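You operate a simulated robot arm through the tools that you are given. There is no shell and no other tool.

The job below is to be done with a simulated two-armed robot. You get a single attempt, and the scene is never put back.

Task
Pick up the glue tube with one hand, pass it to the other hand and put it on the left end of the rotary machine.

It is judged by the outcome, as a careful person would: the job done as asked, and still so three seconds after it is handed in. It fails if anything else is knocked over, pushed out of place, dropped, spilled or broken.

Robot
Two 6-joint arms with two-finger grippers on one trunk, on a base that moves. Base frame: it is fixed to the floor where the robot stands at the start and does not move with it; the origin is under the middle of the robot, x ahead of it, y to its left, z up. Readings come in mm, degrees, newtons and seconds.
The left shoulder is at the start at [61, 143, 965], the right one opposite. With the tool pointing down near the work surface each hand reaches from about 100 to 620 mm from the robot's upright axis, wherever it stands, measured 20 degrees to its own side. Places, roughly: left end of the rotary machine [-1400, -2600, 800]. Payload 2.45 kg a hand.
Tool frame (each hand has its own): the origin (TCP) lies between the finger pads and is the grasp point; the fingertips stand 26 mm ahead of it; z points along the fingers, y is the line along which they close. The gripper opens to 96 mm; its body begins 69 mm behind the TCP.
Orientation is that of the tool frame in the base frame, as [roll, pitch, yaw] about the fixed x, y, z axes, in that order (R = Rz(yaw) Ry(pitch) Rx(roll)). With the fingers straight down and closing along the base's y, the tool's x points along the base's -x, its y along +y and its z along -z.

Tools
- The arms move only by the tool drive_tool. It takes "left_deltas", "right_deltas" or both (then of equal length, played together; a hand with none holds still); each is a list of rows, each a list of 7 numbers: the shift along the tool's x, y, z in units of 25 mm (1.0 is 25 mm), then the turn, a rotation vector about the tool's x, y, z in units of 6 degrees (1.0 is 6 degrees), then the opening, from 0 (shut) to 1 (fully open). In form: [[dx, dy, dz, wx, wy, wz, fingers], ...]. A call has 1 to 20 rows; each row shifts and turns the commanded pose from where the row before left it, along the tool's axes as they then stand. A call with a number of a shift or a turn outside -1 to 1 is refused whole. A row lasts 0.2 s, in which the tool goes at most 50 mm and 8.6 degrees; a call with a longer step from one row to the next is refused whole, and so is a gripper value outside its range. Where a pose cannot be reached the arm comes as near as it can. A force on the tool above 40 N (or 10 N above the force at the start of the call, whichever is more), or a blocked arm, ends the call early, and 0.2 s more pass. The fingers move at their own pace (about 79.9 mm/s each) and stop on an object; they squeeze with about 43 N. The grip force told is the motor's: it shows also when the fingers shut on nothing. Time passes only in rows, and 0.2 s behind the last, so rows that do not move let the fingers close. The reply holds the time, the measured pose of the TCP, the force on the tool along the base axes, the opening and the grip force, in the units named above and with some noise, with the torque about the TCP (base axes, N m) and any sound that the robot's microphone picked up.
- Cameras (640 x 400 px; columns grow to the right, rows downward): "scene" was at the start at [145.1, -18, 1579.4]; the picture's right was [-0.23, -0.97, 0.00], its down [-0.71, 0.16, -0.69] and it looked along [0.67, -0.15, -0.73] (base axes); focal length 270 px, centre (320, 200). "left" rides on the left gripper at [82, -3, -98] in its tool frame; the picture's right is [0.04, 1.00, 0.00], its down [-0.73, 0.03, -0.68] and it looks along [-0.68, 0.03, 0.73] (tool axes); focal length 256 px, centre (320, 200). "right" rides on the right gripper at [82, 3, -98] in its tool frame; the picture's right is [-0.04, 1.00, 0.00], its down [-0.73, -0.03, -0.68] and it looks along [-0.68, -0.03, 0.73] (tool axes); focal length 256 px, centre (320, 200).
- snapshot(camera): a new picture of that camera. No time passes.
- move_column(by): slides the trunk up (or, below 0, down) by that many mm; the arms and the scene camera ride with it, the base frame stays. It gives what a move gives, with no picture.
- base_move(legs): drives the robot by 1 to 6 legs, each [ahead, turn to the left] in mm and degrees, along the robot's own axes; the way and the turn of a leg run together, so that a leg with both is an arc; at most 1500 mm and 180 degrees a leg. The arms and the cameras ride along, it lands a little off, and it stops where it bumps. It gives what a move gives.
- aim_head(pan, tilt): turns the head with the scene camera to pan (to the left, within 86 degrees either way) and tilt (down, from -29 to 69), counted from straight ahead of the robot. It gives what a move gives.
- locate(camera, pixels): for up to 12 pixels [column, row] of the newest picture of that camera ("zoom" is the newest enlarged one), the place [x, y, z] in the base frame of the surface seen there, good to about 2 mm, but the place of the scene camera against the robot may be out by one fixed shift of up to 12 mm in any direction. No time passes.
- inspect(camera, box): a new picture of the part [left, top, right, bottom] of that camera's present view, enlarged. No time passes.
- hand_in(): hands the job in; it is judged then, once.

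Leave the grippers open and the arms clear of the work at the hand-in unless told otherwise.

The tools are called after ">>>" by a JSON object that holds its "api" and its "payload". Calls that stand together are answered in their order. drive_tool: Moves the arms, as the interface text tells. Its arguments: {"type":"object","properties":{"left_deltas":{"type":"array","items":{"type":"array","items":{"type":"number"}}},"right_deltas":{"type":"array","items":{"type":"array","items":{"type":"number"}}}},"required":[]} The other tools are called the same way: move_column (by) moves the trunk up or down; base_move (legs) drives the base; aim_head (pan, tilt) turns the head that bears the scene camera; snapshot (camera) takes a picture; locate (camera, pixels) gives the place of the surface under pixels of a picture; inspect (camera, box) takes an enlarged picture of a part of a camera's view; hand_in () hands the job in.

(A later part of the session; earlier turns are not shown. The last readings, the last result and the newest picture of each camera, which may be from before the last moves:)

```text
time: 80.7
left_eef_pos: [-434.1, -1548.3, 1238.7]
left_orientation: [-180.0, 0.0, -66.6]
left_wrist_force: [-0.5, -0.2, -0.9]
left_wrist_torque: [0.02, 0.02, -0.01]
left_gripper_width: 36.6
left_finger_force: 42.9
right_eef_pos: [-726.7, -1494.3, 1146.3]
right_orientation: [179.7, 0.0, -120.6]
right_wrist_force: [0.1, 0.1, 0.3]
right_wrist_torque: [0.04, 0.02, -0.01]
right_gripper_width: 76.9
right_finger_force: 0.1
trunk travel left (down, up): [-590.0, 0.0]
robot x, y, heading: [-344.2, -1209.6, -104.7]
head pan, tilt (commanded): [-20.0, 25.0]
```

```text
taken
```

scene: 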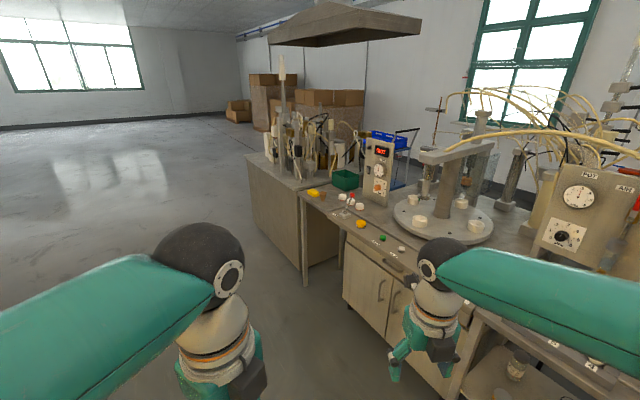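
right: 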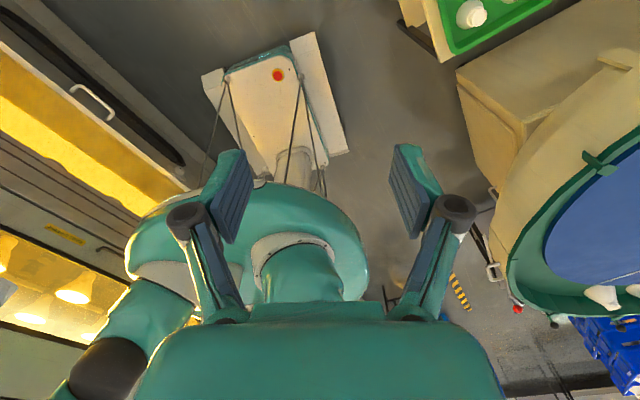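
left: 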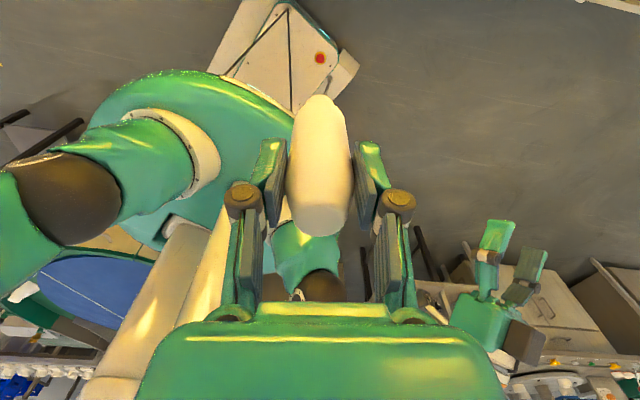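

All clear. I'll turn 2.5° further right and drive 1340 mm to about (-800, -2480), in front of the machine's left part.

>>> {"api": "base_move", "payload": {"legs": [[0, -2.5], [1340, 0]]}}

>>> {"api": "aim_head", "payload": {"pan": -60, "tilt": 35}}

>>> {"api": "snapshot", "payload": {"camera": "scene"}}

```text
time: 87.9
left_eef_pos: [-837.1, -2826.3, 1239.3]
left_orientation: [-180.0, 0.0, -69.0]
left_wrist_force: [-0.5, 0.5, -0.6]
left_wrist_torque: [0.03, 0.0, 0.0]
left_gripper_width: 36.6
left_finger_force: 42.6
right_eef_pos: [-1127.9, -2759.7, 1146.8]
right_orientation: [179.7, -0.1, -122.9]
right_wrist_force: [0.0, -0.1, 0.4]
right_wrist_torque: [0.03, -0.01, 0.02]
right_gripper_width: 76.5
right_finger_force: 0.1
trunk travel left (down, up): [-590.0, 0.0]
robot x, y, heading: [-738.6, -2492.4, -106.9]
head pan, tilt (commanded): [-20.0, 25.0]
```

```text
time: 89.0
left_eef_pos: [-836.5, -2826.1, 1239.8]
left_orientation: [180.0, 0.0, -69.0]
left_wrist_force: [-0.1, -0.7, -0.3]
left_wrist_torque: [0.0, 0.02, 0.0]
left_gripper_width: 36.5
left_finger_force: 42.8
right_eef_pos: [-1127.1, -2758.8, 1147.3]
right_orientation: [179.7, -0.2, -122.9]
right_wrist_force: [-0.8, 0.3, -0.3]
right_wrist_torque: [-0.05, -0.02, 0.0]
right_gripper_width: 76.8
right_finger_force: 0.1
trunk travel left (down, up): [-590.0, 0.0]
robot x, y, heading: [-731.8, -2490.1, -106.6]
head pan, tilt (commanded): [-60.0, 35.0]
```

```text
taken
```

scene: 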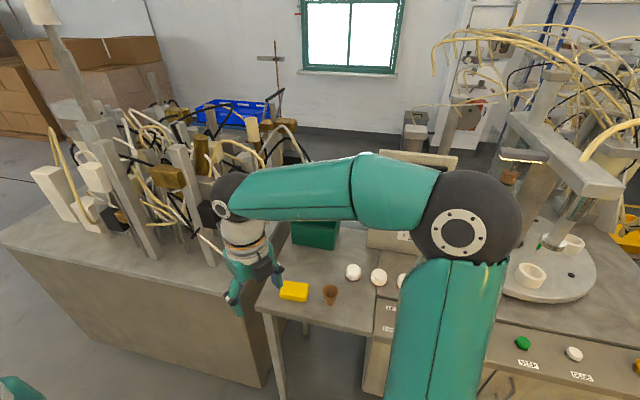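

I'm in front of the machine's left part. It shows a small worktop with a yellow block at (292,290), an orange cup at (330,293) and white caps near (352,270). Now I'll turn right 73° to face the machine; the hands sweep at most to x≈-1230, short of its edge.

>>> {"api": "base_move", "payload": {"legs": [[0, -73]]}}

>>> {"api": "aim_head", "payload": {"pan": 15, "tilt": 40}}

>>> {"api": "snapshot", "payload": {"camera": "scene"}}

```text
time: 92.9
left_eef_pos: [-1092.9, -2497.7, 1239.5]
left_orientation: [-179.9, -0.1, -140.5]
left_wrist_force: [-0.4, 1.2, -0.8]
left_wrist_torque: [-0.09, 0.01, 0.02]
left_gripper_width: 36.5
left_finger_force: 42.5
right_eef_pos: [-1119.7, -2200.4, 1147.3]
right_orientation: [180.0, -0.1, 165.4]
right_wrist_force: [0.0, 1.7, -1.0]
right_wrist_torque: [-0.06, -0.01, 0.01]
right_gripper_width: 76.9
right_finger_force: 0.0
trunk travel left (down, up): [-590.0, 0.0]
robot x, y, heading: [-739.7, -2531.8, -178.4]
head pan, tilt (commanded): [-60.0, 35.0]
stopped in leg 1: the robot was blocked; the commanded pose is now the measured one
```

```text
time: 94.4
left_eef_pos: [-1093.0, -2503.1, 1241.4]
left_orientation: [-179.9, 0.0, -140.6]
left_wrist_force: [-0.6, 0.9, -0.4]
left_wrist_torque: [0.01, -0.02, 0.02]
left_gripper_width: 36.6
left_finger_force: 42.3
right_eef_pos: [-1118.8, -2204.5, 1148.4]
right_orientation: [179.7, -0.1, 165.5]
right_wrist_force: [0.3, -0.9, 0.3]
right_wrist_torque: [0.0, 0.02, -0.01]
right_gripper_width: 76.9
right_finger_force: 0.1
trunk travel left (down, up): [-590.0, 0.0]
robot x, y, heading: [-741.8, -2531.3, -178.4]
head pan, tilt (commanded): [15.0, 40.0]
```

```text
taken
```

scene: 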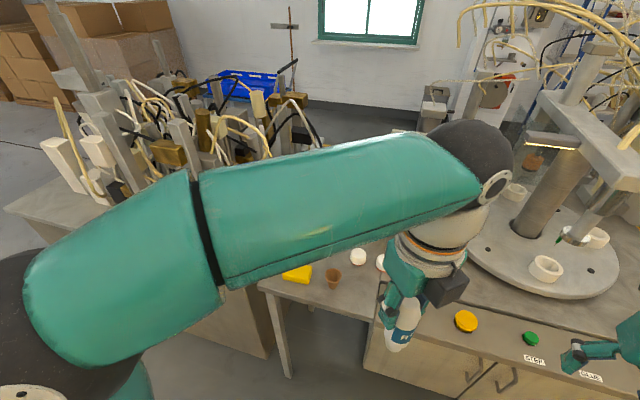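

It stopped at -178.4°, practically the heading I wanted, and nothing was touched that I can see. The hand readings and the base reading now differ by about 100 mm in y, so I'll check by locating the tube and the worktop items with both cameras.

>>> {"api": "locate", "payload": {"camera": "scene", "pixels": [[402, 330], [395, 345], [408, 310], [445, 290], [297, 273], [333, 277], [358, 257], [465, 320], [530, 338], [545, 265], [275, 290], [350, 310]]}}

>>> {"api": "snapshot", "payload": {"camera": "left"}}

>>> {"api": "snapshot", "payload": {"camera": "right"}}

```text
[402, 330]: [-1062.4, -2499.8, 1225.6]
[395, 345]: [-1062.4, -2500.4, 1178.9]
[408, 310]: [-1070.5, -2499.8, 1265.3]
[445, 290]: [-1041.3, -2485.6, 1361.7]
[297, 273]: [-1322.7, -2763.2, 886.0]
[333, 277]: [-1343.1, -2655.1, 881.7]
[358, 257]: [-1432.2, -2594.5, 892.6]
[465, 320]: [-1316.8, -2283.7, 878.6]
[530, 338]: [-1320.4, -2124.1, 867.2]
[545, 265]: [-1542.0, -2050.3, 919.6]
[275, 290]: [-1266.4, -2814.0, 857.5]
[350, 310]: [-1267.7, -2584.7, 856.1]
```

```text
taken
```

left: 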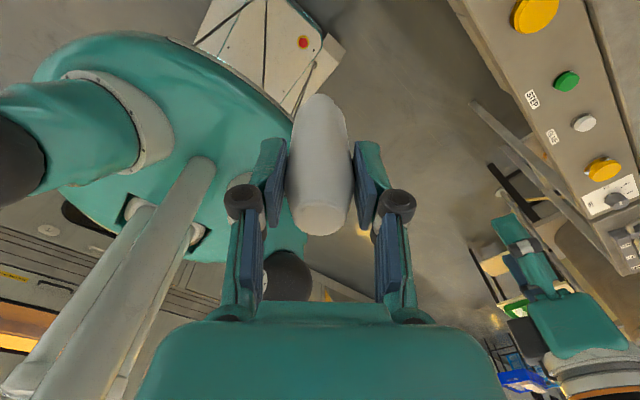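

```text
taken
```

right: 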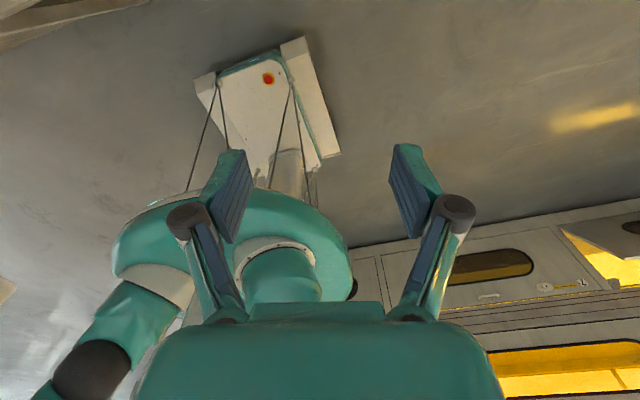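

The scene camera's tube position agrees with the hand readings, so those are the trustworthy ones, and the robot's real axis is about (-743, -2431). I'll cross-check one more landmark, the yellow and green knobs, from the left camera.

>>> {"api": "locate", "payload": {"camera": "left", "pixels": [[535, 15], [565, 80], [585, 123], [603, 168], [510, 75], [480, 50], [590, 50]]}}

>>> {"api": "inspect", "payload": {"camera": "scene", "box": [240, 200, 500, 380]}}

```text
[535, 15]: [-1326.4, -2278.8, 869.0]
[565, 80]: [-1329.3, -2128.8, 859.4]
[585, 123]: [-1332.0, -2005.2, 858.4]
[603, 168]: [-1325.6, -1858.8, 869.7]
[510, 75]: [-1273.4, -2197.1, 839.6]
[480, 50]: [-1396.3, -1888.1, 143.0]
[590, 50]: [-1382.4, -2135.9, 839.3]
```

```text
2.22 times, centred on (370, 290) of scene
```

zoom: 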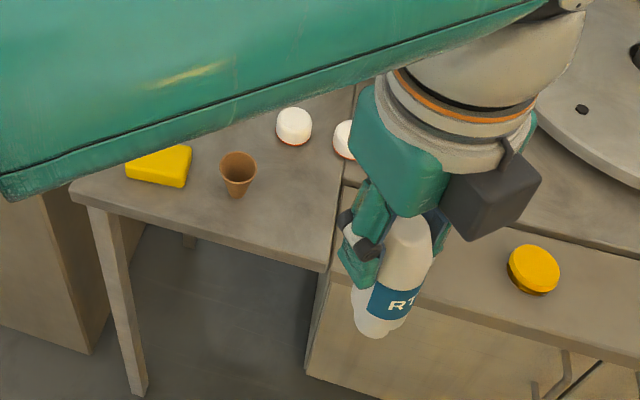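

Both cameras agree to about 1 cm, with the left hand's camera the more exact. The left-end worktop runs from about y=-2815 to -2585, with its front edge at x≈-1265. It is about 690 mm from my axis, so I'll drive 130 mm ahead; the hands stay well above everything there.

>>> {"api": "base_move", "payload": {"legs": [[130, 0]]}}

>>> {"api": "aim_head", "payload": {"pan": 25, "tilt": 50}}

>>> {"api": "snapshot", "payload": {"camera": "scene"}}

```text
time: 95.7
left_eef_pos: [-1223.1, -2506.5, 1239.5]
left_orientation: [-179.9, 0.1, -140.6]
left_wrist_force: [-0.3, -0.2, -0.3]
left_wrist_torque: [0.0, -0.06, -0.01]
left_gripper_width: 36.6
left_finger_force: 42.7
right_eef_pos: [-1251.9, -2208.0, 1147.9]
right_orientation: [179.7, 0.0, 165.5]
right_wrist_force: [-0.1, -1.4, 0.7]
right_wrist_torque: [-0.02, -0.04, 0.02]
right_gripper_width: 77.0
right_finger_force: 0.0
trunk travel left (down, up): [-590.0, 0.0]
robot x, y, heading: [-867.1, -2534.6, -178.5]
head pan, tilt (commanded): [15.0, 40.0]
```

```text
time: 96.4
left_eef_pos: [-1222.8, -2507.5, 1241.7]
left_orientation: [-180.0, 0.1, -140.4]
left_wrist_force: [-0.5, -0.3, -0.3]
left_wrist_torque: [-0.03, 0.0, 0.0]
left_gripper_width: 36.6
left_finger_force: 43.2
right_eef_pos: [-1249.1, -2207.3, 1148.9]
right_orientation: [179.8, -0.1, 165.5]
right_wrist_force: [-1.2, -0.1, 0.4]
right_wrist_torque: [-0.01, 0.04, 0.02]
right_gripper_width: 76.5
right_finger_force: 0.1
trunk travel left (down, up): [-590.0, 0.0]
robot x, y, heading: [-867.3, -2533.6, -178.2]
head pan, tilt (commanded): [25.0, 50.0]
```

```text
taken
```

scene: 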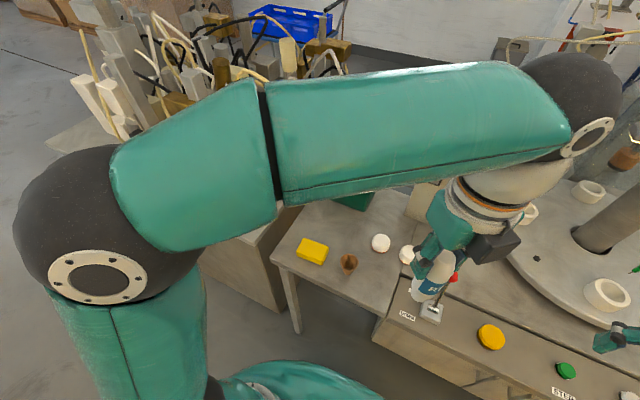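

The left worktop shows a yellow block at (312,250), a brown cup at (348,263), two white caps at (381,242) and (407,255), and a joystick plate at (432,310) beyond the seam. I'll turn the left hand back about its axis so that its camera looks forward onto the worktop.

>>> {"api": "drive_tool", "payload": {"left_deltas": [[0, 0, 0, 0, 0, -1, 0], [0, 0, 0, 0, 0, -1, 0], [0, 0, 0, 0, 0, -1, 0], [0, 0, 0, 0, 0, -1, 0], [0, 0, 0, 0, 0, -1, 0], [0, 0, 0, 0, 0, -1, 0], [0, 0, 0, 0, 0, -1, 0], [0, 0, 0, 0, 0, -1, 0], [0, 0, 0, 0, 0, -1, 0], [0, 0, 0, 0, 0, -1, 0], [0, 0, 0, 0, 0, -1, 0], [0, 0, 0, 0, 0, -1, 0], [0, 0, 0, 0, 0, -1, 0], [0, 0, 0, 0, 0, -1, 0], [0, 0, 0, 0, 0, -1, 0], [0, 0, 0, 0, 0, -1, 0], [0, 0, 0, 0, 0, -1, 0], [0, 0, 0, 0, 0, -1, 0], [0, 0, 0, 0, 0, -1, 0], [0, 0, 0, 0, 0, 0, 0]]}}

>>> {"api": "snapshot", "payload": {"camera": "left"}}

```text
time: 100.6
left_eef_pos: [-1220.6, -2506.0, 1242.5]
left_orientation: [-179.9, -0.1, -26.5]
left_wrist_force: [-0.1, 0.9, -0.4]
left_wrist_torque: [-0.01, -0.02, 0.03]
left_gripper_width: 36.6
left_finger_force: 42.3
right_eef_pos: [-1249.0, -2207.9, 1149.3]
right_orientation: [179.7, -0.1, 165.5]
right_wrist_force: [0.0, 0.1, -0.6]
right_wrist_torque: [-0.04, 0.01, 0.04]
right_gripper_width: 76.7
right_finger_force: 0.1
trunk travel left (down, up): [-590.0, 0.0]
robot x, y, heading: [-867.0, -2537.9, -178.3]
head pan, tilt (commanded): [25.0, 50.0]
```

```text
taken
```

left: 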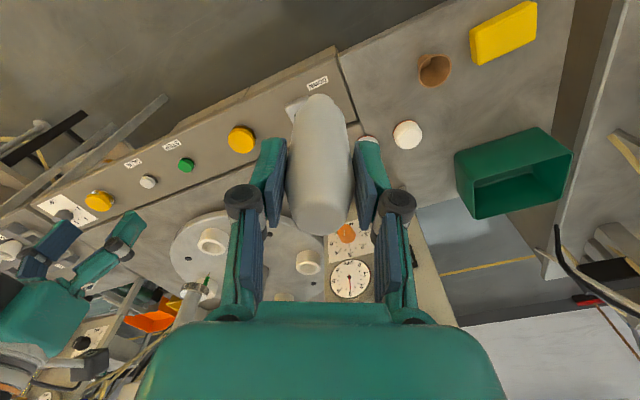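

This gives a clear, upside-down view of the worktop: yellow block (500,35), brown cup (435,70), white cap (407,135), green box (515,170), and a second cap behind the finger at (365,140). I'll locate them and the free areas between.

>>> {"api": "locate", "payload": {"camera": "left", "pixels": [[435, 62], [435, 84], [478, 60], [530, 35], [407, 148], [407, 122], [460, 155], [380, 75], [450, 110], [520, 95], [345, 70], [365, 132]]}}

>>> {"api": "inspect", "payload": {"camera": "left", "box": [320, 0, 600, 200]}}

```text
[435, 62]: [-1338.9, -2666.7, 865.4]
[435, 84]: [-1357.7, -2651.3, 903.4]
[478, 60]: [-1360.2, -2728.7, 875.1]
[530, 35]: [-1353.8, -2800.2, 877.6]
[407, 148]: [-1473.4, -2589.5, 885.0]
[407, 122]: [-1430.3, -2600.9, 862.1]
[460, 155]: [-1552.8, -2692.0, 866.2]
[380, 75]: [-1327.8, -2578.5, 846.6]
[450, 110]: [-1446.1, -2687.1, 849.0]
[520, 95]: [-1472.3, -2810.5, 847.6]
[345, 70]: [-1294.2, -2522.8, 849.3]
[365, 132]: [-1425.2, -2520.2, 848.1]
```

```text
2.00 times, centred on (460, 100) of left
```

zoom: 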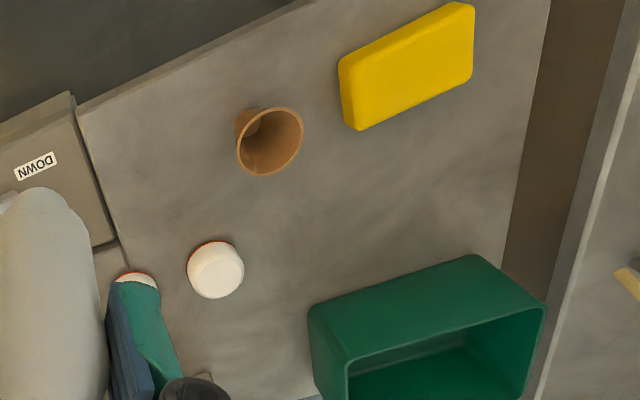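

The left-end worktop surface is at z≈848. A free spot lies near (-1430, -2668), at least 30 mm clear of the cup, cap, block and box, and the fingertips will stay above those. First I'll draw the right hand back towards the robot, then I'll drive 60 mm ahead for comfortable reach.

>>> {"api": "drive_tool", "payload": {"right_deltas": [[-0.93, 0.24, 0, 0, 0, 0, 0.8], [-0.93, 0.24, 0, 0, 0, 0, 0.8], [-0.93, 0.24, 0, 0, 0, 0, 0.8], [-0.93, 0.24, 0, 0, 0, 0, 0.8], [-0.93, 0.24, 0, 0, 0, 0, 0.8], [0, 0, 0, 0, 0, 0, 0.8]]}}

>>> {"api": "snapshot", "payload": {"camera": "scene"}}

```text
time: 102.0
left_eef_pos: [-1221.3, -2506.1, 1240.5]
left_orientation: [-180.0, 0.0, -26.5]
left_wrist_force: [-0.2, 0.4, -1.3]
left_wrist_torque: [-0.02, -0.01, -0.01]
left_gripper_width: 36.7
left_finger_force: 42.8
right_eef_pos: [-1129.0, -2207.7, 1150.0]
right_orientation: [179.7, -0.1, 165.6]
right_wrist_force: [0.4, -0.4, -0.2]
right_wrist_torque: [0.03, -0.03, 0.0]
right_gripper_width: 76.9
right_finger_force: 0.0
trunk travel left (down, up): [-590.0, 0.0]
robot x, y, heading: [-870.0, -2532.1, -178.6]
head pan, tilt (commanded): [25.0, 50.0]
```

```text
taken
```

scene: 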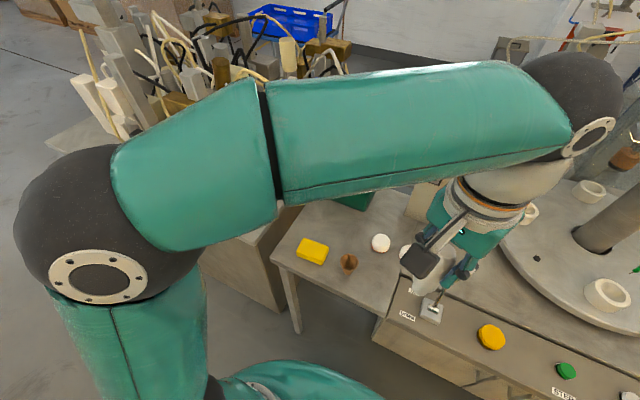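

Clear. I'll drive 60 mm ahead.

>>> {"api": "base_move", "payload": {"legs": [[60, 0]]}}

>>> {"api": "snapshot", "payload": {"camera": "left"}}

```text
time: 103.0
left_eef_pos: [-1285.0, -2507.0, 1240.3]
left_orientation: [-179.8, -0.2, -26.5]
left_wrist_force: [-0.5, 0.1, -0.3]
left_wrist_torque: [0.01, -0.1, -0.03]
left_gripper_width: 36.6
left_finger_force: 42.9
right_eef_pos: [-1191.5, -2210.2, 1148.7]
right_orientation: [179.7, 0.0, 165.5]
right_wrist_force: [-0.7, 0.3, -0.2]
right_wrist_torque: [0.02, -0.06, 0.01]
right_gripper_width: 76.8
right_finger_force: 0.1
trunk travel left (down, up): [-590.0, 0.0]
robot x, y, heading: [-932.5, -2538.6, -178.7]
head pan, tilt (commanded): [25.0, 50.0]
```

```text
taken
```

left: 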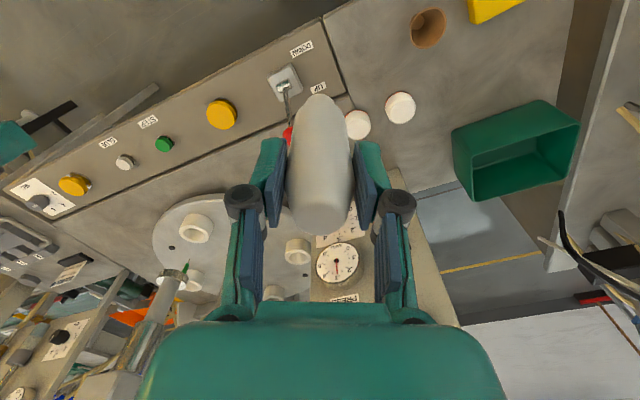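

The tube is at z 1240 over the machine's front. I'll move the left hand level to above the free spot, with the TCP at about (-1425, -2671); the tube's bottom stays near z 1135, above everything.

>>> {"api": "drive_tool", "payload": {"left_deltas": [[-0.209, 0.837, 0, 0, 0, 0, 0], [-0.209, 0.837, 0, 0, 0, 0, 0], [-0.209, 0.837, 0, 0, 0, 0, 0], [-0.209, 0.837, 0, 0, 0, 0, 0], [-0.209, 0.837, 0, 0, 0, 0, 0], [-0.209, 0.837, 0, 0, 0, 0, 0], [-0.209, 0.837, 0, 0, 0, 0, 0], [-0.209, 0.837, 0, 0, 0, 0, 0], [-0.209, 0.837, 0, 0, 0, 0, 0], [-0.209, 0.837, 0, 0, 0, 0, 0], [0, 0, 0, 0, 0, 0, 0]]}}

>>> {"api": "snapshot", "payload": {"camera": "left"}}

>>> {"api": "snapshot", "payload": {"camera": "scene"}}

```text
time: 105.3
left_eef_pos: [-1422.0, -2671.5, 1242.7]
left_orientation: [-180.0, 0.0, -26.4]
left_wrist_force: [0.0, -0.5, -1.4]
left_wrist_torque: [0.0, 0.0, 0.03]
left_gripper_width: 36.7
left_finger_force: 42.9
right_eef_pos: [-1189.0, -2210.6, 1150.3]
right_orientation: [179.8, 0.0, 165.5]
right_wrist_force: [-0.5, -0.2, 0.3]
right_wrist_torque: [0.02, 0.01, 0.0]
right_gripper_width: 77.0
right_finger_force: 0.1
trunk travel left (down, up): [-590.0, 0.0]
robot x, y, heading: [-930.3, -2535.1, -178.4]
head pan, tilt (commanded): [25.0, 50.0]
```

```text
taken
```

left: 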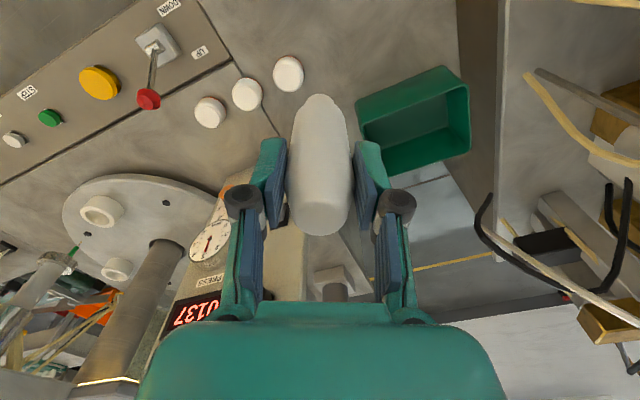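

```text
taken
```

scene: 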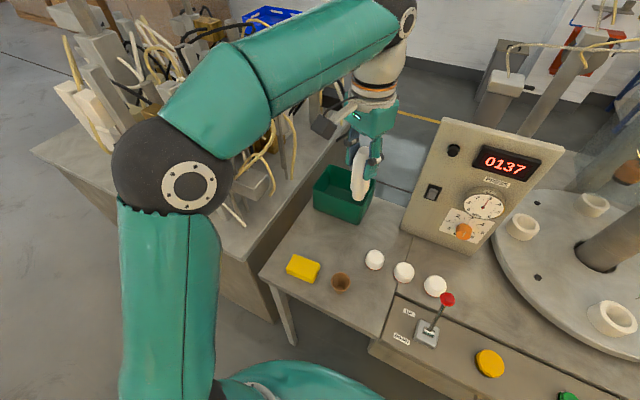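

Now the whole left worktop is visible. In the left camera the place straight under the tube is around (320,30). I'll locate that and its neighbours.

>>> {"api": "locate", "payload": {"camera": "left", "pixels": [[320, 30], [340, 20], [380, 40], [320, 60], [287, 85], [287, 60], [357, 98], [440, 68], [420, 50], [320, 98], [318, 110]]}}

>>> {"api": "inspect", "payload": {"camera": "scene", "box": [250, 130, 470, 330]}}

```text
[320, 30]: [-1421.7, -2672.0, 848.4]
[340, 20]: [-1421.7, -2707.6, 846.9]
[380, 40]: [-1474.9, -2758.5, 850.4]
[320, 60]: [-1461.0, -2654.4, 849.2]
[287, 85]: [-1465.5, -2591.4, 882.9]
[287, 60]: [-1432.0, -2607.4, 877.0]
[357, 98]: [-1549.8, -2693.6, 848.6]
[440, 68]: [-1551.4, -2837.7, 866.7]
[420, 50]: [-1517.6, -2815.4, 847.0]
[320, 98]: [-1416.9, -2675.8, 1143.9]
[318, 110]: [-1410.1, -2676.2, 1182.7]
```

```text
2.00 times, centred on (360, 230) of scene
```

zoom: 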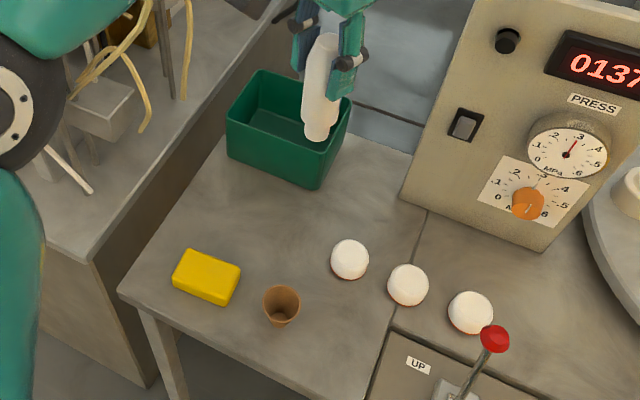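

The spot under the hand is plain surface at (-1422, -2672, 848), with cap edges at y≥-2607, the box at x≤-1550 and the cup in front. Before lowering, I'll check how far the left elbow, at (190,185) in the scene view, is from the neighbouring bench's racks and wires.

>>> {"api": "snapshot", "payload": {"camera": "scene"}}

>>> {"api": "locate", "payload": {"camera": "scene", "pixels": [[190, 185], [135, 170], [160, 230], [240, 160], [225, 80], [115, 170], [260, 165], [240, 190], [250, 250], [232, 215], [275, 115], [150, 280]]}}

```text
taken
```

scene: 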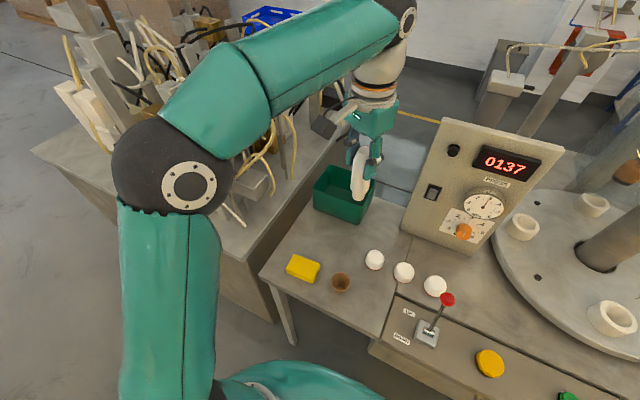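

```text
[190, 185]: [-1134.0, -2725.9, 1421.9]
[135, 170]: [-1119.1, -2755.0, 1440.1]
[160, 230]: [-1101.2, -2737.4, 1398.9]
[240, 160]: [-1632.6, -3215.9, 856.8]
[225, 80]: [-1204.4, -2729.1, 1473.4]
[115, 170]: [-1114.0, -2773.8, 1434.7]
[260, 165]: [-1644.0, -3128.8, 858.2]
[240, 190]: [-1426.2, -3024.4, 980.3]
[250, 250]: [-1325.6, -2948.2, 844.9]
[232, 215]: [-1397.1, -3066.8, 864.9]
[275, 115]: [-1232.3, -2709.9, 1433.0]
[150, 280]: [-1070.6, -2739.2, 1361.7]
```

The elbow is well clear, at about (-1134, -2740, 1400). I'll lower the tube straight down by 200 mm first.

>>> {"api": "drive_tool", "payload": {"left_deltas": [[0, 0, 0.8, 0, 0, 0, 0], [0, 0, 0.8, 0, 0, 0, 0], [0, 0, 0.8, 0, 0, 0, 0], [0, 0, 0.8, 0, 0, 0, 0], [0, 0, 0.8, 0, 0, 0, 0], [0, 0, 0.8, 0, 0, 0, 0], [0, 0, 0.8, 0, 0, 0, 0], [0, 0, 0.8, 0, 0, 0, 0], [0, 0, 0.8, 0, 0, 0, 0], [0, 0, 0.8, 0, 0, 0, 0], [0, 0, 0, 0, 0, 0, 0]]}}

>>> {"api": "snapshot", "payload": {"camera": "left"}}

>>> {"api": "snapshot", "payload": {"camera": "scene"}}

```text
time: 107.8
left_eef_pos: [-1422.6, -2671.8, 1040.9]
left_orientation: [-180.0, -0.1, -26.3]
left_wrist_force: [0.0, -0.8, -1.9]
left_wrist_torque: [0.02, -0.01, -0.01]
left_gripper_width: 36.3
left_finger_force: 42.9
right_eef_pos: [-1188.0, -2209.0, 1149.6]
right_orientation: [179.9, -0.1, 165.4]
right_wrist_force: [-0.3, -0.2, 0.2]
right_wrist_torque: [0.04, 0.01, 0.03]
right_gripper_width: 76.5
right_finger_force: 0.1
trunk travel left (down, up): [-590.0, 0.0]
robot x, y, heading: [-931.3, -2538.6, -178.4]
head pan, tilt (commanded): [25.0, 50.0]
```

```text
taken
```

left: 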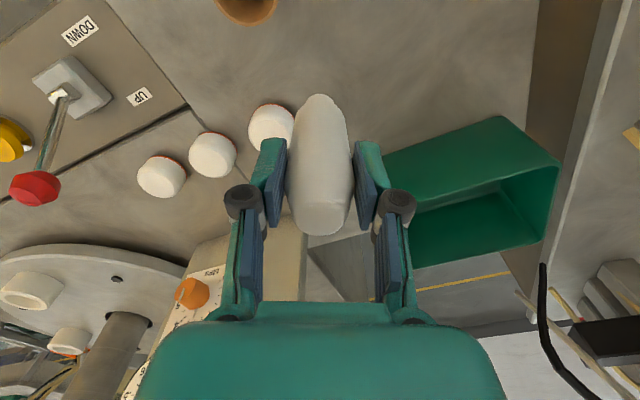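

```text
taken
```

scene: 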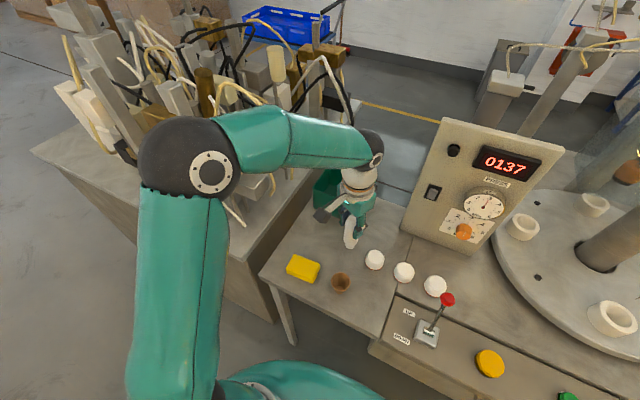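

Still clear. I'll check the clearances to the nearest cap at (270,125) and the green box edge from this height.

>>> {"api": "locate", "payload": {"camera": "left", "pixels": [[270, 110], [285, 125], [275, 140], [390, 165], [500, 118], [440, 190], [320, 97], [312, 105], [340, 50], [300, 60]]}}

>>> {"api": "inspect", "payload": {"camera": "scene", "box": [270, 160, 450, 310]}}

```text
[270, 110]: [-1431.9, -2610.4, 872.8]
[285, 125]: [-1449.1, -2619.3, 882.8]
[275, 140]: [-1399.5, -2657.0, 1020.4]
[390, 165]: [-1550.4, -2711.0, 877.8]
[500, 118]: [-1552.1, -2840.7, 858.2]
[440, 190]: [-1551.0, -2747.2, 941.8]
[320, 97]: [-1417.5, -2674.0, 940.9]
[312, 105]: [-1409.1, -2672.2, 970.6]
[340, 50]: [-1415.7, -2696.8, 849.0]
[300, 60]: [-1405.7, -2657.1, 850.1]
```

```text
2.67 times, centred on (360, 235) of scene
```

zoom: 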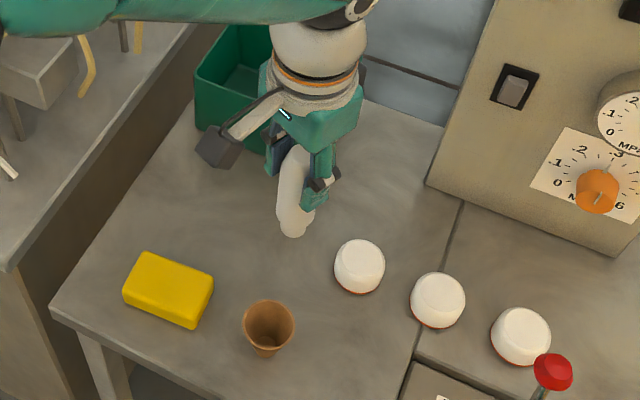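

The tube will land about 35 mm clear of the nearest cap and well away from the box and cup. I'll lower another 78 mm, leaving about 10 mm to the surface.

>>> {"api": "drive_tool", "payload": {"left_deltas": [[0, 0, 0.7, 0, 0, 0, 0], [0, 0, 0.7, 0, 0, 0, 0], [0, 0, 0.7, 0, 0, 0, 0], [0, 0, 0.6, 0, 0, 0, 0], [0, 0, 0.42, 0, 0, 0, 0], [0, 0, 0, 0, 0, 0, 0]]}}

>>> {"api": "snapshot", "payload": {"camera": "left"}}

>>> {"api": "inspect", "payload": {"camera": "scene", "box": [270, 160, 450, 310]}}

```text
time: 109.2
left_eef_pos: [-1420.8, -2672.3, 963.7]
left_orientation: [-180.0, 0.0, -26.5]
left_wrist_force: [1.1, -0.1, -1.4]
left_wrist_torque: [-0.05, -0.02, 0.03]
left_gripper_width: 36.5
left_finger_force: 42.9
right_eef_pos: [-1189.7, -2210.4, 1149.7]
right_orientation: [179.6, -0.1, 165.5]
right_wrist_force: [1.0, 0.2, 1.0]
right_wrist_torque: [0.0, 0.0, -0.01]
right_gripper_width: 77.0
right_finger_force: 0.0
trunk travel left (down, up): [-590.0, 0.0]
robot x, y, heading: [-928.5, -2536.4, -178.2]
head pan, tilt (commanded): [25.0, 50.0]
```

```text
taken
```

left: 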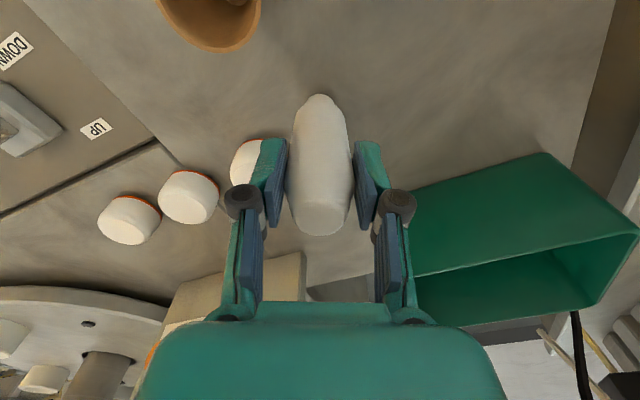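

```text
2.67 times, centred on (360, 235) of scene
```

zoom: 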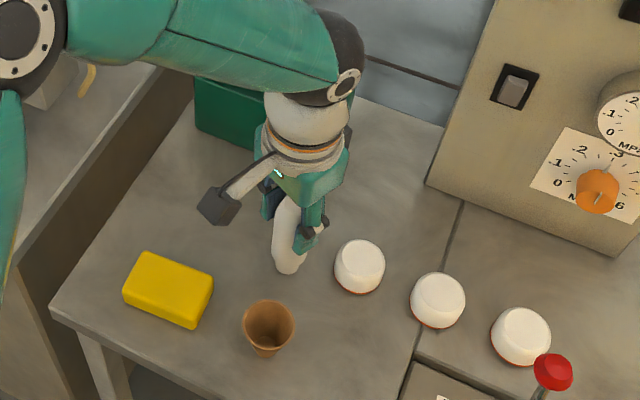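

The tube's bottom sits over free surface at (290,265) in the enlarged view. Now I'll creep down in small steps and watch the vertical force.

>>> {"api": "drive_tool", "payload": {"left_deltas": [[0, 0, 0.08, 0, 0, 0, 0], [0, 0, 0.08, 0, 0, 0, 0], [0, 0, 0.08, 0, 0, 0, 0], [0, 0, 0.04, 0, 0, 0, 0], [0, 0, 0, 0, 0, 0, 0]]}}

>>> {"api": "snapshot", "payload": {"camera": "left"}}

>>> {"api": "locate", "payload": {"camera": "left", "pixels": [[320, 96], [320, 100], [320, 85], [330, 80]]}}

```text
time: 110.3
left_eef_pos: [-1421.5, -2670.5, 955.9]
left_orientation: [-179.9, -0.1, -26.5]
left_wrist_force: [0.6, 0.2, -0.1]
left_wrist_torque: [-0.02, 0.0, -0.01]
left_gripper_width: 36.7
left_finger_force: 43.4
right_eef_pos: [-1188.0, -2208.7, 1147.8]
right_orientation: [179.7, -0.1, 165.5]
right_wrist_force: [0.6, 0.0, 0.5]
right_wrist_torque: [0.02, -0.01, 0.03]
right_gripper_width: 76.8
right_finger_force: 0.0
trunk travel left (down, up): [-590.0, 0.0]
robot x, y, heading: [-928.9, -2538.3, -178.4]
head pan, tilt (commanded): [25.0, 50.0]
```

```text
taken
```

left: 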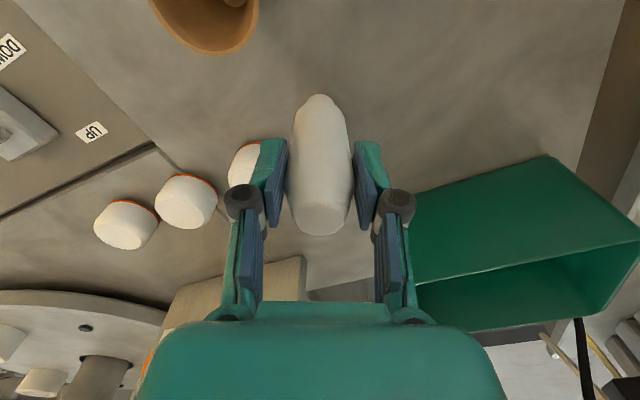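

```text
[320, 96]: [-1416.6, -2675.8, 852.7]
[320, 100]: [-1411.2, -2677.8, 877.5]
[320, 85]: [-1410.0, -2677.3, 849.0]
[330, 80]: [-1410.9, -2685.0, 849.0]
```

There's no contact yet. The tube bottom reads z≈852 and the surface 849, so I'll go down a few more millimetres in 1 mm steps.

>>> {"api": "drive_tool", "payload": {"left_deltas": [[0, 0, 0.04, 0, 0, 0, 0], [0, 0, 0.04, 0, 0, 0, 0], [0, 0, 0.04, 0, 0, 0, 0], [0, 0, 0, 0, 0, 0, 0]]}}

```text
time: 111.3
left_eef_pos: [-1422.0, -2670.5, 955.8]
left_orientation: [179.9, 0.3, -26.6]
left_wrist_force: [-0.2, -2.5, 26.0]
left_wrist_torque: [-0.21, -0.12, 0.0]
left_gripper_width: 36.7
left_finger_force: 43.3
right_eef_pos: [-1186.6, -2208.7, 1149.5]
right_orientation: [179.7, -0.1, 165.5]
right_wrist_force: [-1.3, -0.6, 1.1]
right_wrist_torque: [0.0, -0.01, -0.01]
right_gripper_width: 76.9
right_finger_force: 0.0
trunk travel left (down, up): [-590.0, 0.0]
robot x, y, heading: [-928.6, -2537.8, -178.2]
head pan, tilt (commanded): [25.0, 50.0]
```

The tube has touched down, with 26 N upward on the tool. I'll ease up 2.2 mm so it just rests on the surface with little load.

>>> {"api": "drive_tool", "payload": {"left_deltas": [[0, 0, -0.05, 0, 0, 0, 0], [0, 0, -0.04, 0, 0, 0, 0], [0, 0, 0, 0, 0, 0, 0]]}}

>>> {"api": "inspect", "payload": {"camera": "scene", "box": [290, 190, 430, 300]}}

```text
time: 112.2
left_eef_pos: [-1421.7, -2670.6, 956.1]
left_orientation: [-179.9, 0.1, -26.5]
left_wrist_force: [-4.9, -1.1, 13.9]
left_wrist_torque: [-0.04, 0.44, -0.02]
left_gripper_width: 36.4
left_finger_force: 43.2
right_eef_pos: [-1188.4, -2209.8, 1149.6]
right_orientation: [179.9, -0.1, 165.5]
right_wrist_force: [-0.2, -0.3, 0.0]
right_wrist_torque: [0.02, -0.01, -0.01]
right_gripper_width: 76.8
right_finger_force: 0.0
trunk travel left (down, up): [-590.0, 0.0]
robot x, y, heading: [-925.4, -2541.8, -178.6]
head pan, tilt (commanded): [25.0, 50.0]
```

```text
3.64 times, centred on (360, 245) of scene
```

zoom: 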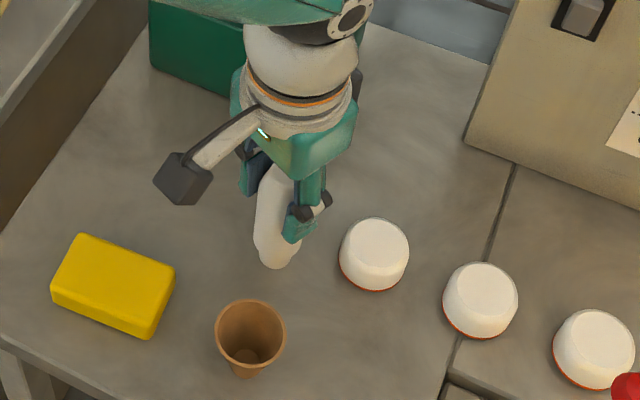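

It still carries 14 N. I'll ease up another millimetre.

>>> {"api": "drive_tool", "payload": {"left_deltas": [[0, 0, -0.03, 0, 0, 0, 0], [0, 0, 0, 0, 0, 0, 0]]}}

```text
time: 112.8
left_eef_pos: [-1421.6, -2670.0, 955.5]
left_orientation: [-180.0, -0.1, -26.5]
left_wrist_force: [-2.5, 2.0, 8.7]
left_wrist_torque: [0.11, 0.26, 0.01]
left_gripper_width: 36.4
left_finger_force: 43.3
right_eef_pos: [-1189.2, -2208.5, 1149.3]
right_orientation: [179.8, 0.0, 165.5]
right_wrist_force: [0.2, -0.3, -0.3]
right_wrist_torque: [0.01, 0.01, 0.03]
right_gripper_width: 76.7
right_finger_force: 0.0
trunk travel left (down, up): [-590.0, 0.0]
robot x, y, heading: [-930.9, -2534.3, -178.4]
head pan, tilt (commanded): [25.0, 50.0]
```

Down to 9 N. One more small ease, then I'll open the fingers slowly and stop at a moderate width.

>>> {"api": "drive_tool", "payload": {"left_deltas": [[0, 0, -0.03, 0, 0, 0, 0], [0, 0, 0, 0, 0, 0, 0]]}}

```text
time: 113.3
left_eef_pos: [-1421.2, -2671.7, 956.0]
left_orientation: [-179.9, -0.2, -26.5]
left_wrist_force: [-0.7, -0.6, -1.4]
left_wrist_torque: [0.0, -0.01, 0.01]
left_gripper_width: 36.6
left_finger_force: 43.3
right_eef_pos: [-1188.5, -2210.4, 1149.2]
right_orientation: [179.7, -0.1, 165.5]
right_wrist_force: [-0.6, -0.5, 0.4]
right_wrist_torque: [0.01, 0.01, 0.0]
right_gripper_width: 76.9
right_finger_force: 0.1
trunk travel left (down, up): [-590.0, 0.0]
robot x, y, heading: [-931.9, -2536.5, -178.3]
head pan, tilt (commanded): [25.0, 50.0]
```

The load is now zero, meaning it is just at or a hair above the surface. I'll press back 0.4 mm for a light touch.

>>> {"api": "drive_tool", "payload": {"left_deltas": [[0, 0, 0.016, 0, 0, 0, 0], [0, 0, 0, 0, 0, 0, 0]]}}

```text
time: 114.0
left_eef_pos: [-1421.9, -2670.9, 956.1]
left_orientation: [-180.0, 0.1, -26.5]
left_wrist_force: [0.9, -0.3, -0.3]
left_wrist_torque: [-0.02, 0.01, 0.03]
left_gripper_width: 36.8
left_finger_force: 42.7
right_eef_pos: [-1189.0, -2209.6, 1148.7]
right_orientation: [179.7, -0.2, 165.4]
right_wrist_force: [0.2, 0.0, 0.5]
right_wrist_torque: [-0.01, -0.03, -0.01]
right_gripper_width: 76.7
right_finger_force: 0.2
trunk travel left (down, up): [-590.0, 0.0]
robot x, y, heading: [-925.0, -2538.3, -178.6]
head pan, tilt (commanded): [25.0, 50.0]
```

Still no load, so I'll go another 0.4 mm.

>>> {"api": "drive_tool", "payload": {"left_deltas": [[0, 0, 0.016, 0, 0, 0, 0], [0, 0, 0, 0, 0, 0, 0]]}}

```text
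time: 114.5
left_eef_pos: [-1422.4, -2670.6, 957.7]
left_orientation: [-180.0, 0.0, -26.4]
left_wrist_force: [0.4, 0.6, -1.0]
left_wrist_torque: [0.01, 0.0, 0.01]
left_gripper_width: 36.7
left_finger_force: 43.1
right_eef_pos: [-1189.4, -2209.7, 1150.0]
right_orientation: [179.7, -0.1, 165.5]
right_wrist_force: [0.1, -0.7, 0.3]
right_wrist_torque: [-0.01, 0.0, -0.03]
right_gripper_width: 76.6
right_finger_force: 0.1
trunk travel left (down, up): [-590.0, 0.0]
robot x, y, heading: [-927.0, -2541.0, -178.4]
head pan, tilt (commanded): [25.0, 50.0]
```

No load yet. I'll go two more steps of 0.4 mm.

>>> {"api": "drive_tool", "payload": {"left_deltas": [[0, 0, 0.016, 0, 0, 0, 0], [0, 0, 0.016, 0, 0, 0, 0], [0, 0, 0, 0, 0, 0, 0]]}}

```text
time: 115.3
left_eef_pos: [-1422.7, -2670.5, 957.0]
left_orientation: [-179.9, 0.0, -26.5]
left_wrist_force: [1.0, 0.6, 3.6]
left_wrist_torque: [0.07, -0.07, 0.01]
left_gripper_width: 36.6
left_finger_force: 43.4
right_eef_pos: [-1188.4, -2209.0, 1149.7]
right_orientation: [179.8, -0.1, 165.5]
right_wrist_force: [-0.2, 0.1, 0.6]
right_wrist_torque: [-0.03, -0.04, -0.02]
right_gripper_width: 76.7
right_finger_force: 0.0
trunk travel left (down, up): [-590.0, 0.0]
robot x, y, heading: [-928.0, -2537.9, -178.1]
head pan, tilt (commanded): [25.0, 50.0]
```

It's now in light contact at about 4 N. I'll open the fingers gradually to about 65 mm.

>>> {"api": "drive_tool", "payload": {"left_deltas": [[0, 0, 0, 0, 0, 0, 0.4], [0, 0, 0, 0, 0, 0, 0.42], [0, 0, 0, 0, 0, 0, 0.45], [0, 0, 0, 0, 0, 0, 0.5], [0, 0, 0, 0, 0, 0, 0.58], [0, 0, 0, 0, 0, 0, 0.68], [0, 0, 0, 0, 0, 0, 0.68]]}}

>>> {"api": "snapshot", "payload": {"camera": "left"}}

>>> {"api": "inspect", "payload": {"camera": "scene", "box": [290, 190, 430, 300]}}

```text
time: 117.0
left_eef_pos: [-1422.3, -2671.9, 955.3]
left_orientation: [-180.0, 0.0, -26.4]
left_wrist_force: [0.2, 0.5, 0.5]
left_wrist_torque: [-0.02, 0.01, 0.03]
left_gripper_width: 65.4
left_finger_force: 0.0
right_eef_pos: [-1189.1, -2210.2, 1149.8]
right_orientation: [179.7, -0.1, 165.4]
right_wrist_force: [0.2, 0.1, 0.3]
right_wrist_torque: [-0.02, -0.01, -0.03]
right_gripper_width: 77.1
right_finger_force: 0.1
trunk travel left (down, up): [-590.0, 0.0]
robot x, y, heading: [-928.8, -2536.9, -178.4]
head pan, tilt (commanded): [25.0, 50.0]
```

```text
taken
```

left: 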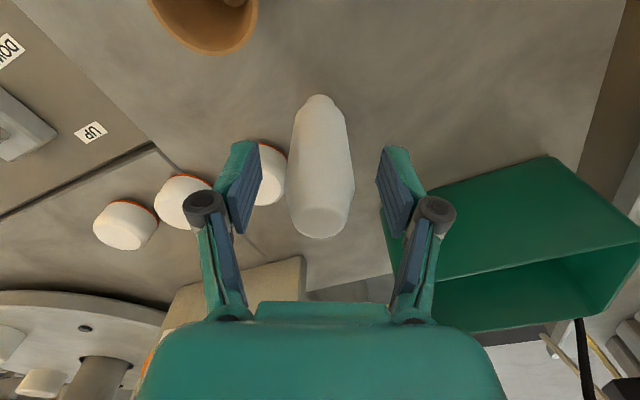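

```text
3.64 times, centred on (360, 245) of scene
```

zoom: 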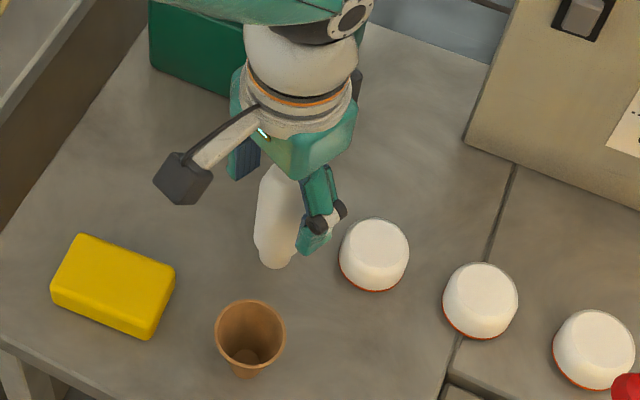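

The tube stands by itself with the fingers clear on both sides. I'll raise the left hand straight up, slowly at first.

>>> {"api": "drive_tool", "payload": {"left_deltas": [[0, 0, -0.2, 0, 0, 0, 0.7], [0, 0, -0.4, 0, 0, 0, 0.7], [0, 0, -0.6, 0, 0, 0, 0.7], [0, 0, -0.8, 0, 0, 0, 0.7], [0, 0, -0.8, 0, 0, 0, 0.7], [0, 0, -0.8, 0, 0, 0, 0.7], [0, 0, -0.8, 0, 0, 0, 0.8], [0, 0, -0.8, 0, 0, 0, 0.8], [0, 0, -0.8, 0, 0, 0, 0.8], [0, 0, -0.8, 0, 0, 0, 0.8], [0, 0, 0, 0, 0, 0, 0.8]]}}

>>> {"api": "snapshot", "payload": {"camera": "left"}}

>>> {"api": "snapshot", "payload": {"camera": "scene"}}

```text
time: 119.3
left_eef_pos: [-1422.4, -2670.7, 1126.6]
left_orientation: [-179.9, 0.0, -26.5]
left_wrist_force: [0.2, 0.0, -0.8]
left_wrist_torque: [-0.02, -0.01, -0.03]
left_gripper_width: 76.8
left_finger_force: 0.1
right_eef_pos: [-1188.7, -2209.7, 1148.8]
right_orientation: [179.6, -0.2, 165.5]
right_wrist_force: [0.4, 0.3, 0.3]
right_wrist_torque: [0.02, 0.02, -0.02]
right_gripper_width: 76.8
right_finger_force: 0.0
trunk travel left (down, up): [-590.0, 0.0]
robot x, y, heading: [-930.2, -2537.3, -178.5]
head pan, tilt (commanded): [25.0, 50.0]
```

```text
taken
```

left: 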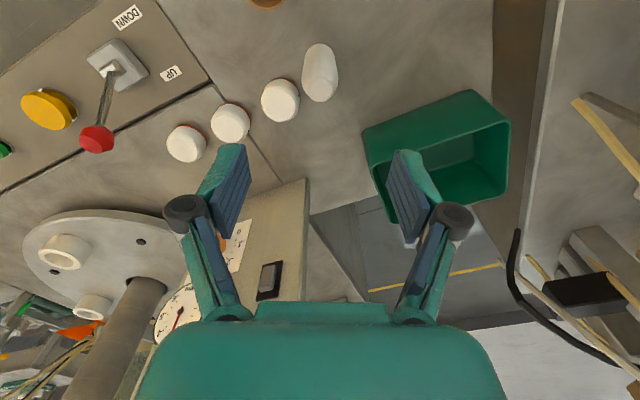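

```text
taken
```

scene: 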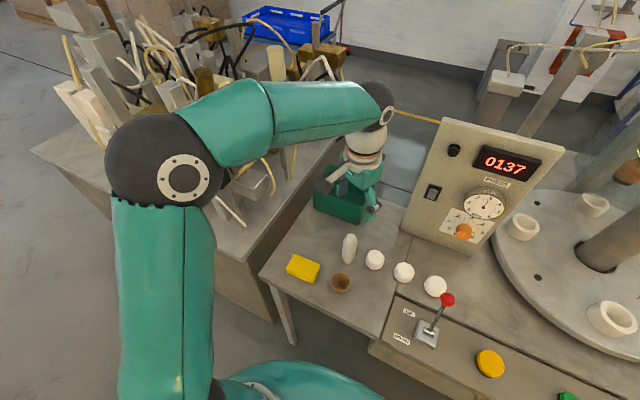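

The tube stands upright at (349,248) with everything around it in place. I'll raise the left hand further and draw it back towards the robot, clear of the work.

>>> {"api": "drive_tool", "payload": {"left_deltas": [[0, 0, -0.9, 0, 0, 0, 0.8], [0, 0, -0.9, 0, 0, 0, 0.8], [0, 0, -0.9, 0, 0, 0, 0.8], [0, 0, -0.9, 0, 0, 0, 0.8], [0, 0, -0.9, 0, 0, 0, 0.8], [0.209, -0.837, 0, 0, 0, 0, 1], [0.209, -0.837, 0, 0, 0, 0, 1], [0.209, -0.837, 0, 0, 0, 0, 1], [0.209, -0.837, 0, 0, 0, 0, 1], [0.209, -0.837, 0, 0, 0, 0, 1], [0.209, -0.837, 0, 0, 0, 0, 1], [0.209, -0.837, 0, 0, 0, 0, 1], [0.209, -0.837, 0, 0, 0, 0, 1], [0.209, -0.837, 0, 0, 0, 0, 1], [0.209, -0.837, 0, 0, 0, 0, 1], [0, 0, 0, 0, 0, 0, 1]], "right_deltas": [[0, 0, 0, 0, 0, 0, 1], [0, 0, 0, 0, 0, 0, 1], [0, 0, 0, 0, 0, 0, 1], [0, 0, 0, 0, 0, 0, 1], [0, 0, 0, 0, 0, 0, 1], [0, 0, 0, 0, 0, 0, 1], [0, 0, 0, 0, 0, 0, 1], [0, 0, 0, 0, 0, 0, 1], [0, 0, 0, 0, 0, 0, 1], [0, 0, 0, 0, 0, 0, 1], [0, 0, 0, 0, 0, 0, 1], [0, 0, 0, 0, 0, 0, 1], [0, 0, 0, 0, 0, 0, 1], [0, 0, 0, 0, 0, 0, 1], [0, 0, 0, 0, 0, 0, 1], [0, 0, 0, 0, 0, 0, 1]]}}

>>> {"api": "snapshot", "payload": {"camera": "scene"}}

>>> {"api": "snapshot", "payload": {"camera": "left"}}

```text
time: 122.8
left_eef_pos: [-1281.8, -2506.8, 1239.1]
left_orientation: [180.0, 0.0, -26.5]
left_wrist_force: [-0.2, 0.3, 0.5]
left_wrist_torque: [-0.02, -0.02, 0.0]
left_gripper_width: 96.1
left_finger_force: 0.0
right_eef_pos: [-1189.6, -2209.4, 1149.6]
right_orientation: [179.7, -0.1, 165.5]
right_wrist_force: [-1.1, -0.1, -0.1]
right_wrist_torque: [0.06, -0.02, 0.02]
right_gripper_width: 96.0
right_finger_force: 0.2
trunk travel left (down, up): [-590.0, 0.0]
robot x, y, heading: [-929.9, -2535.8, -178.4]
head pan, tilt (commanded): [25.0, 50.0]
```

```text
taken
```

scene: 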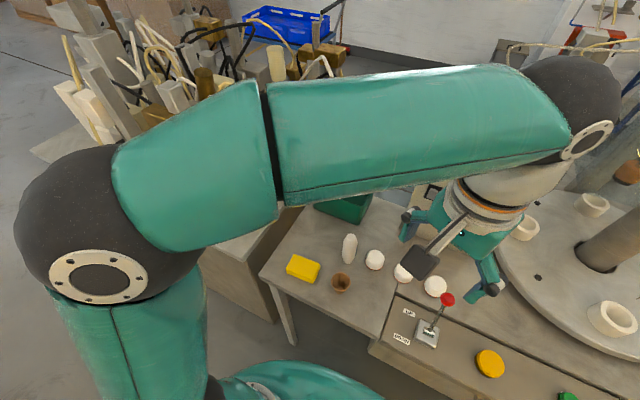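

```text
taken
```

left: 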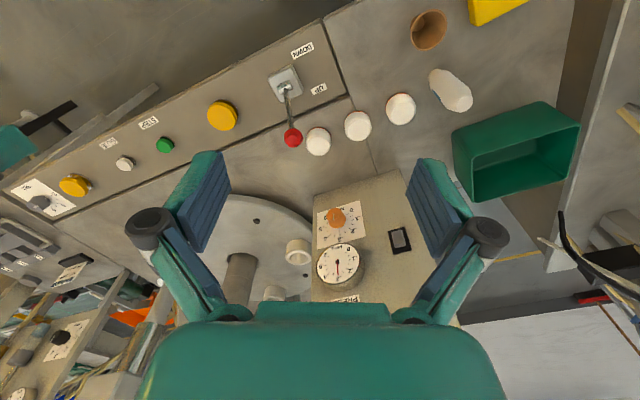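

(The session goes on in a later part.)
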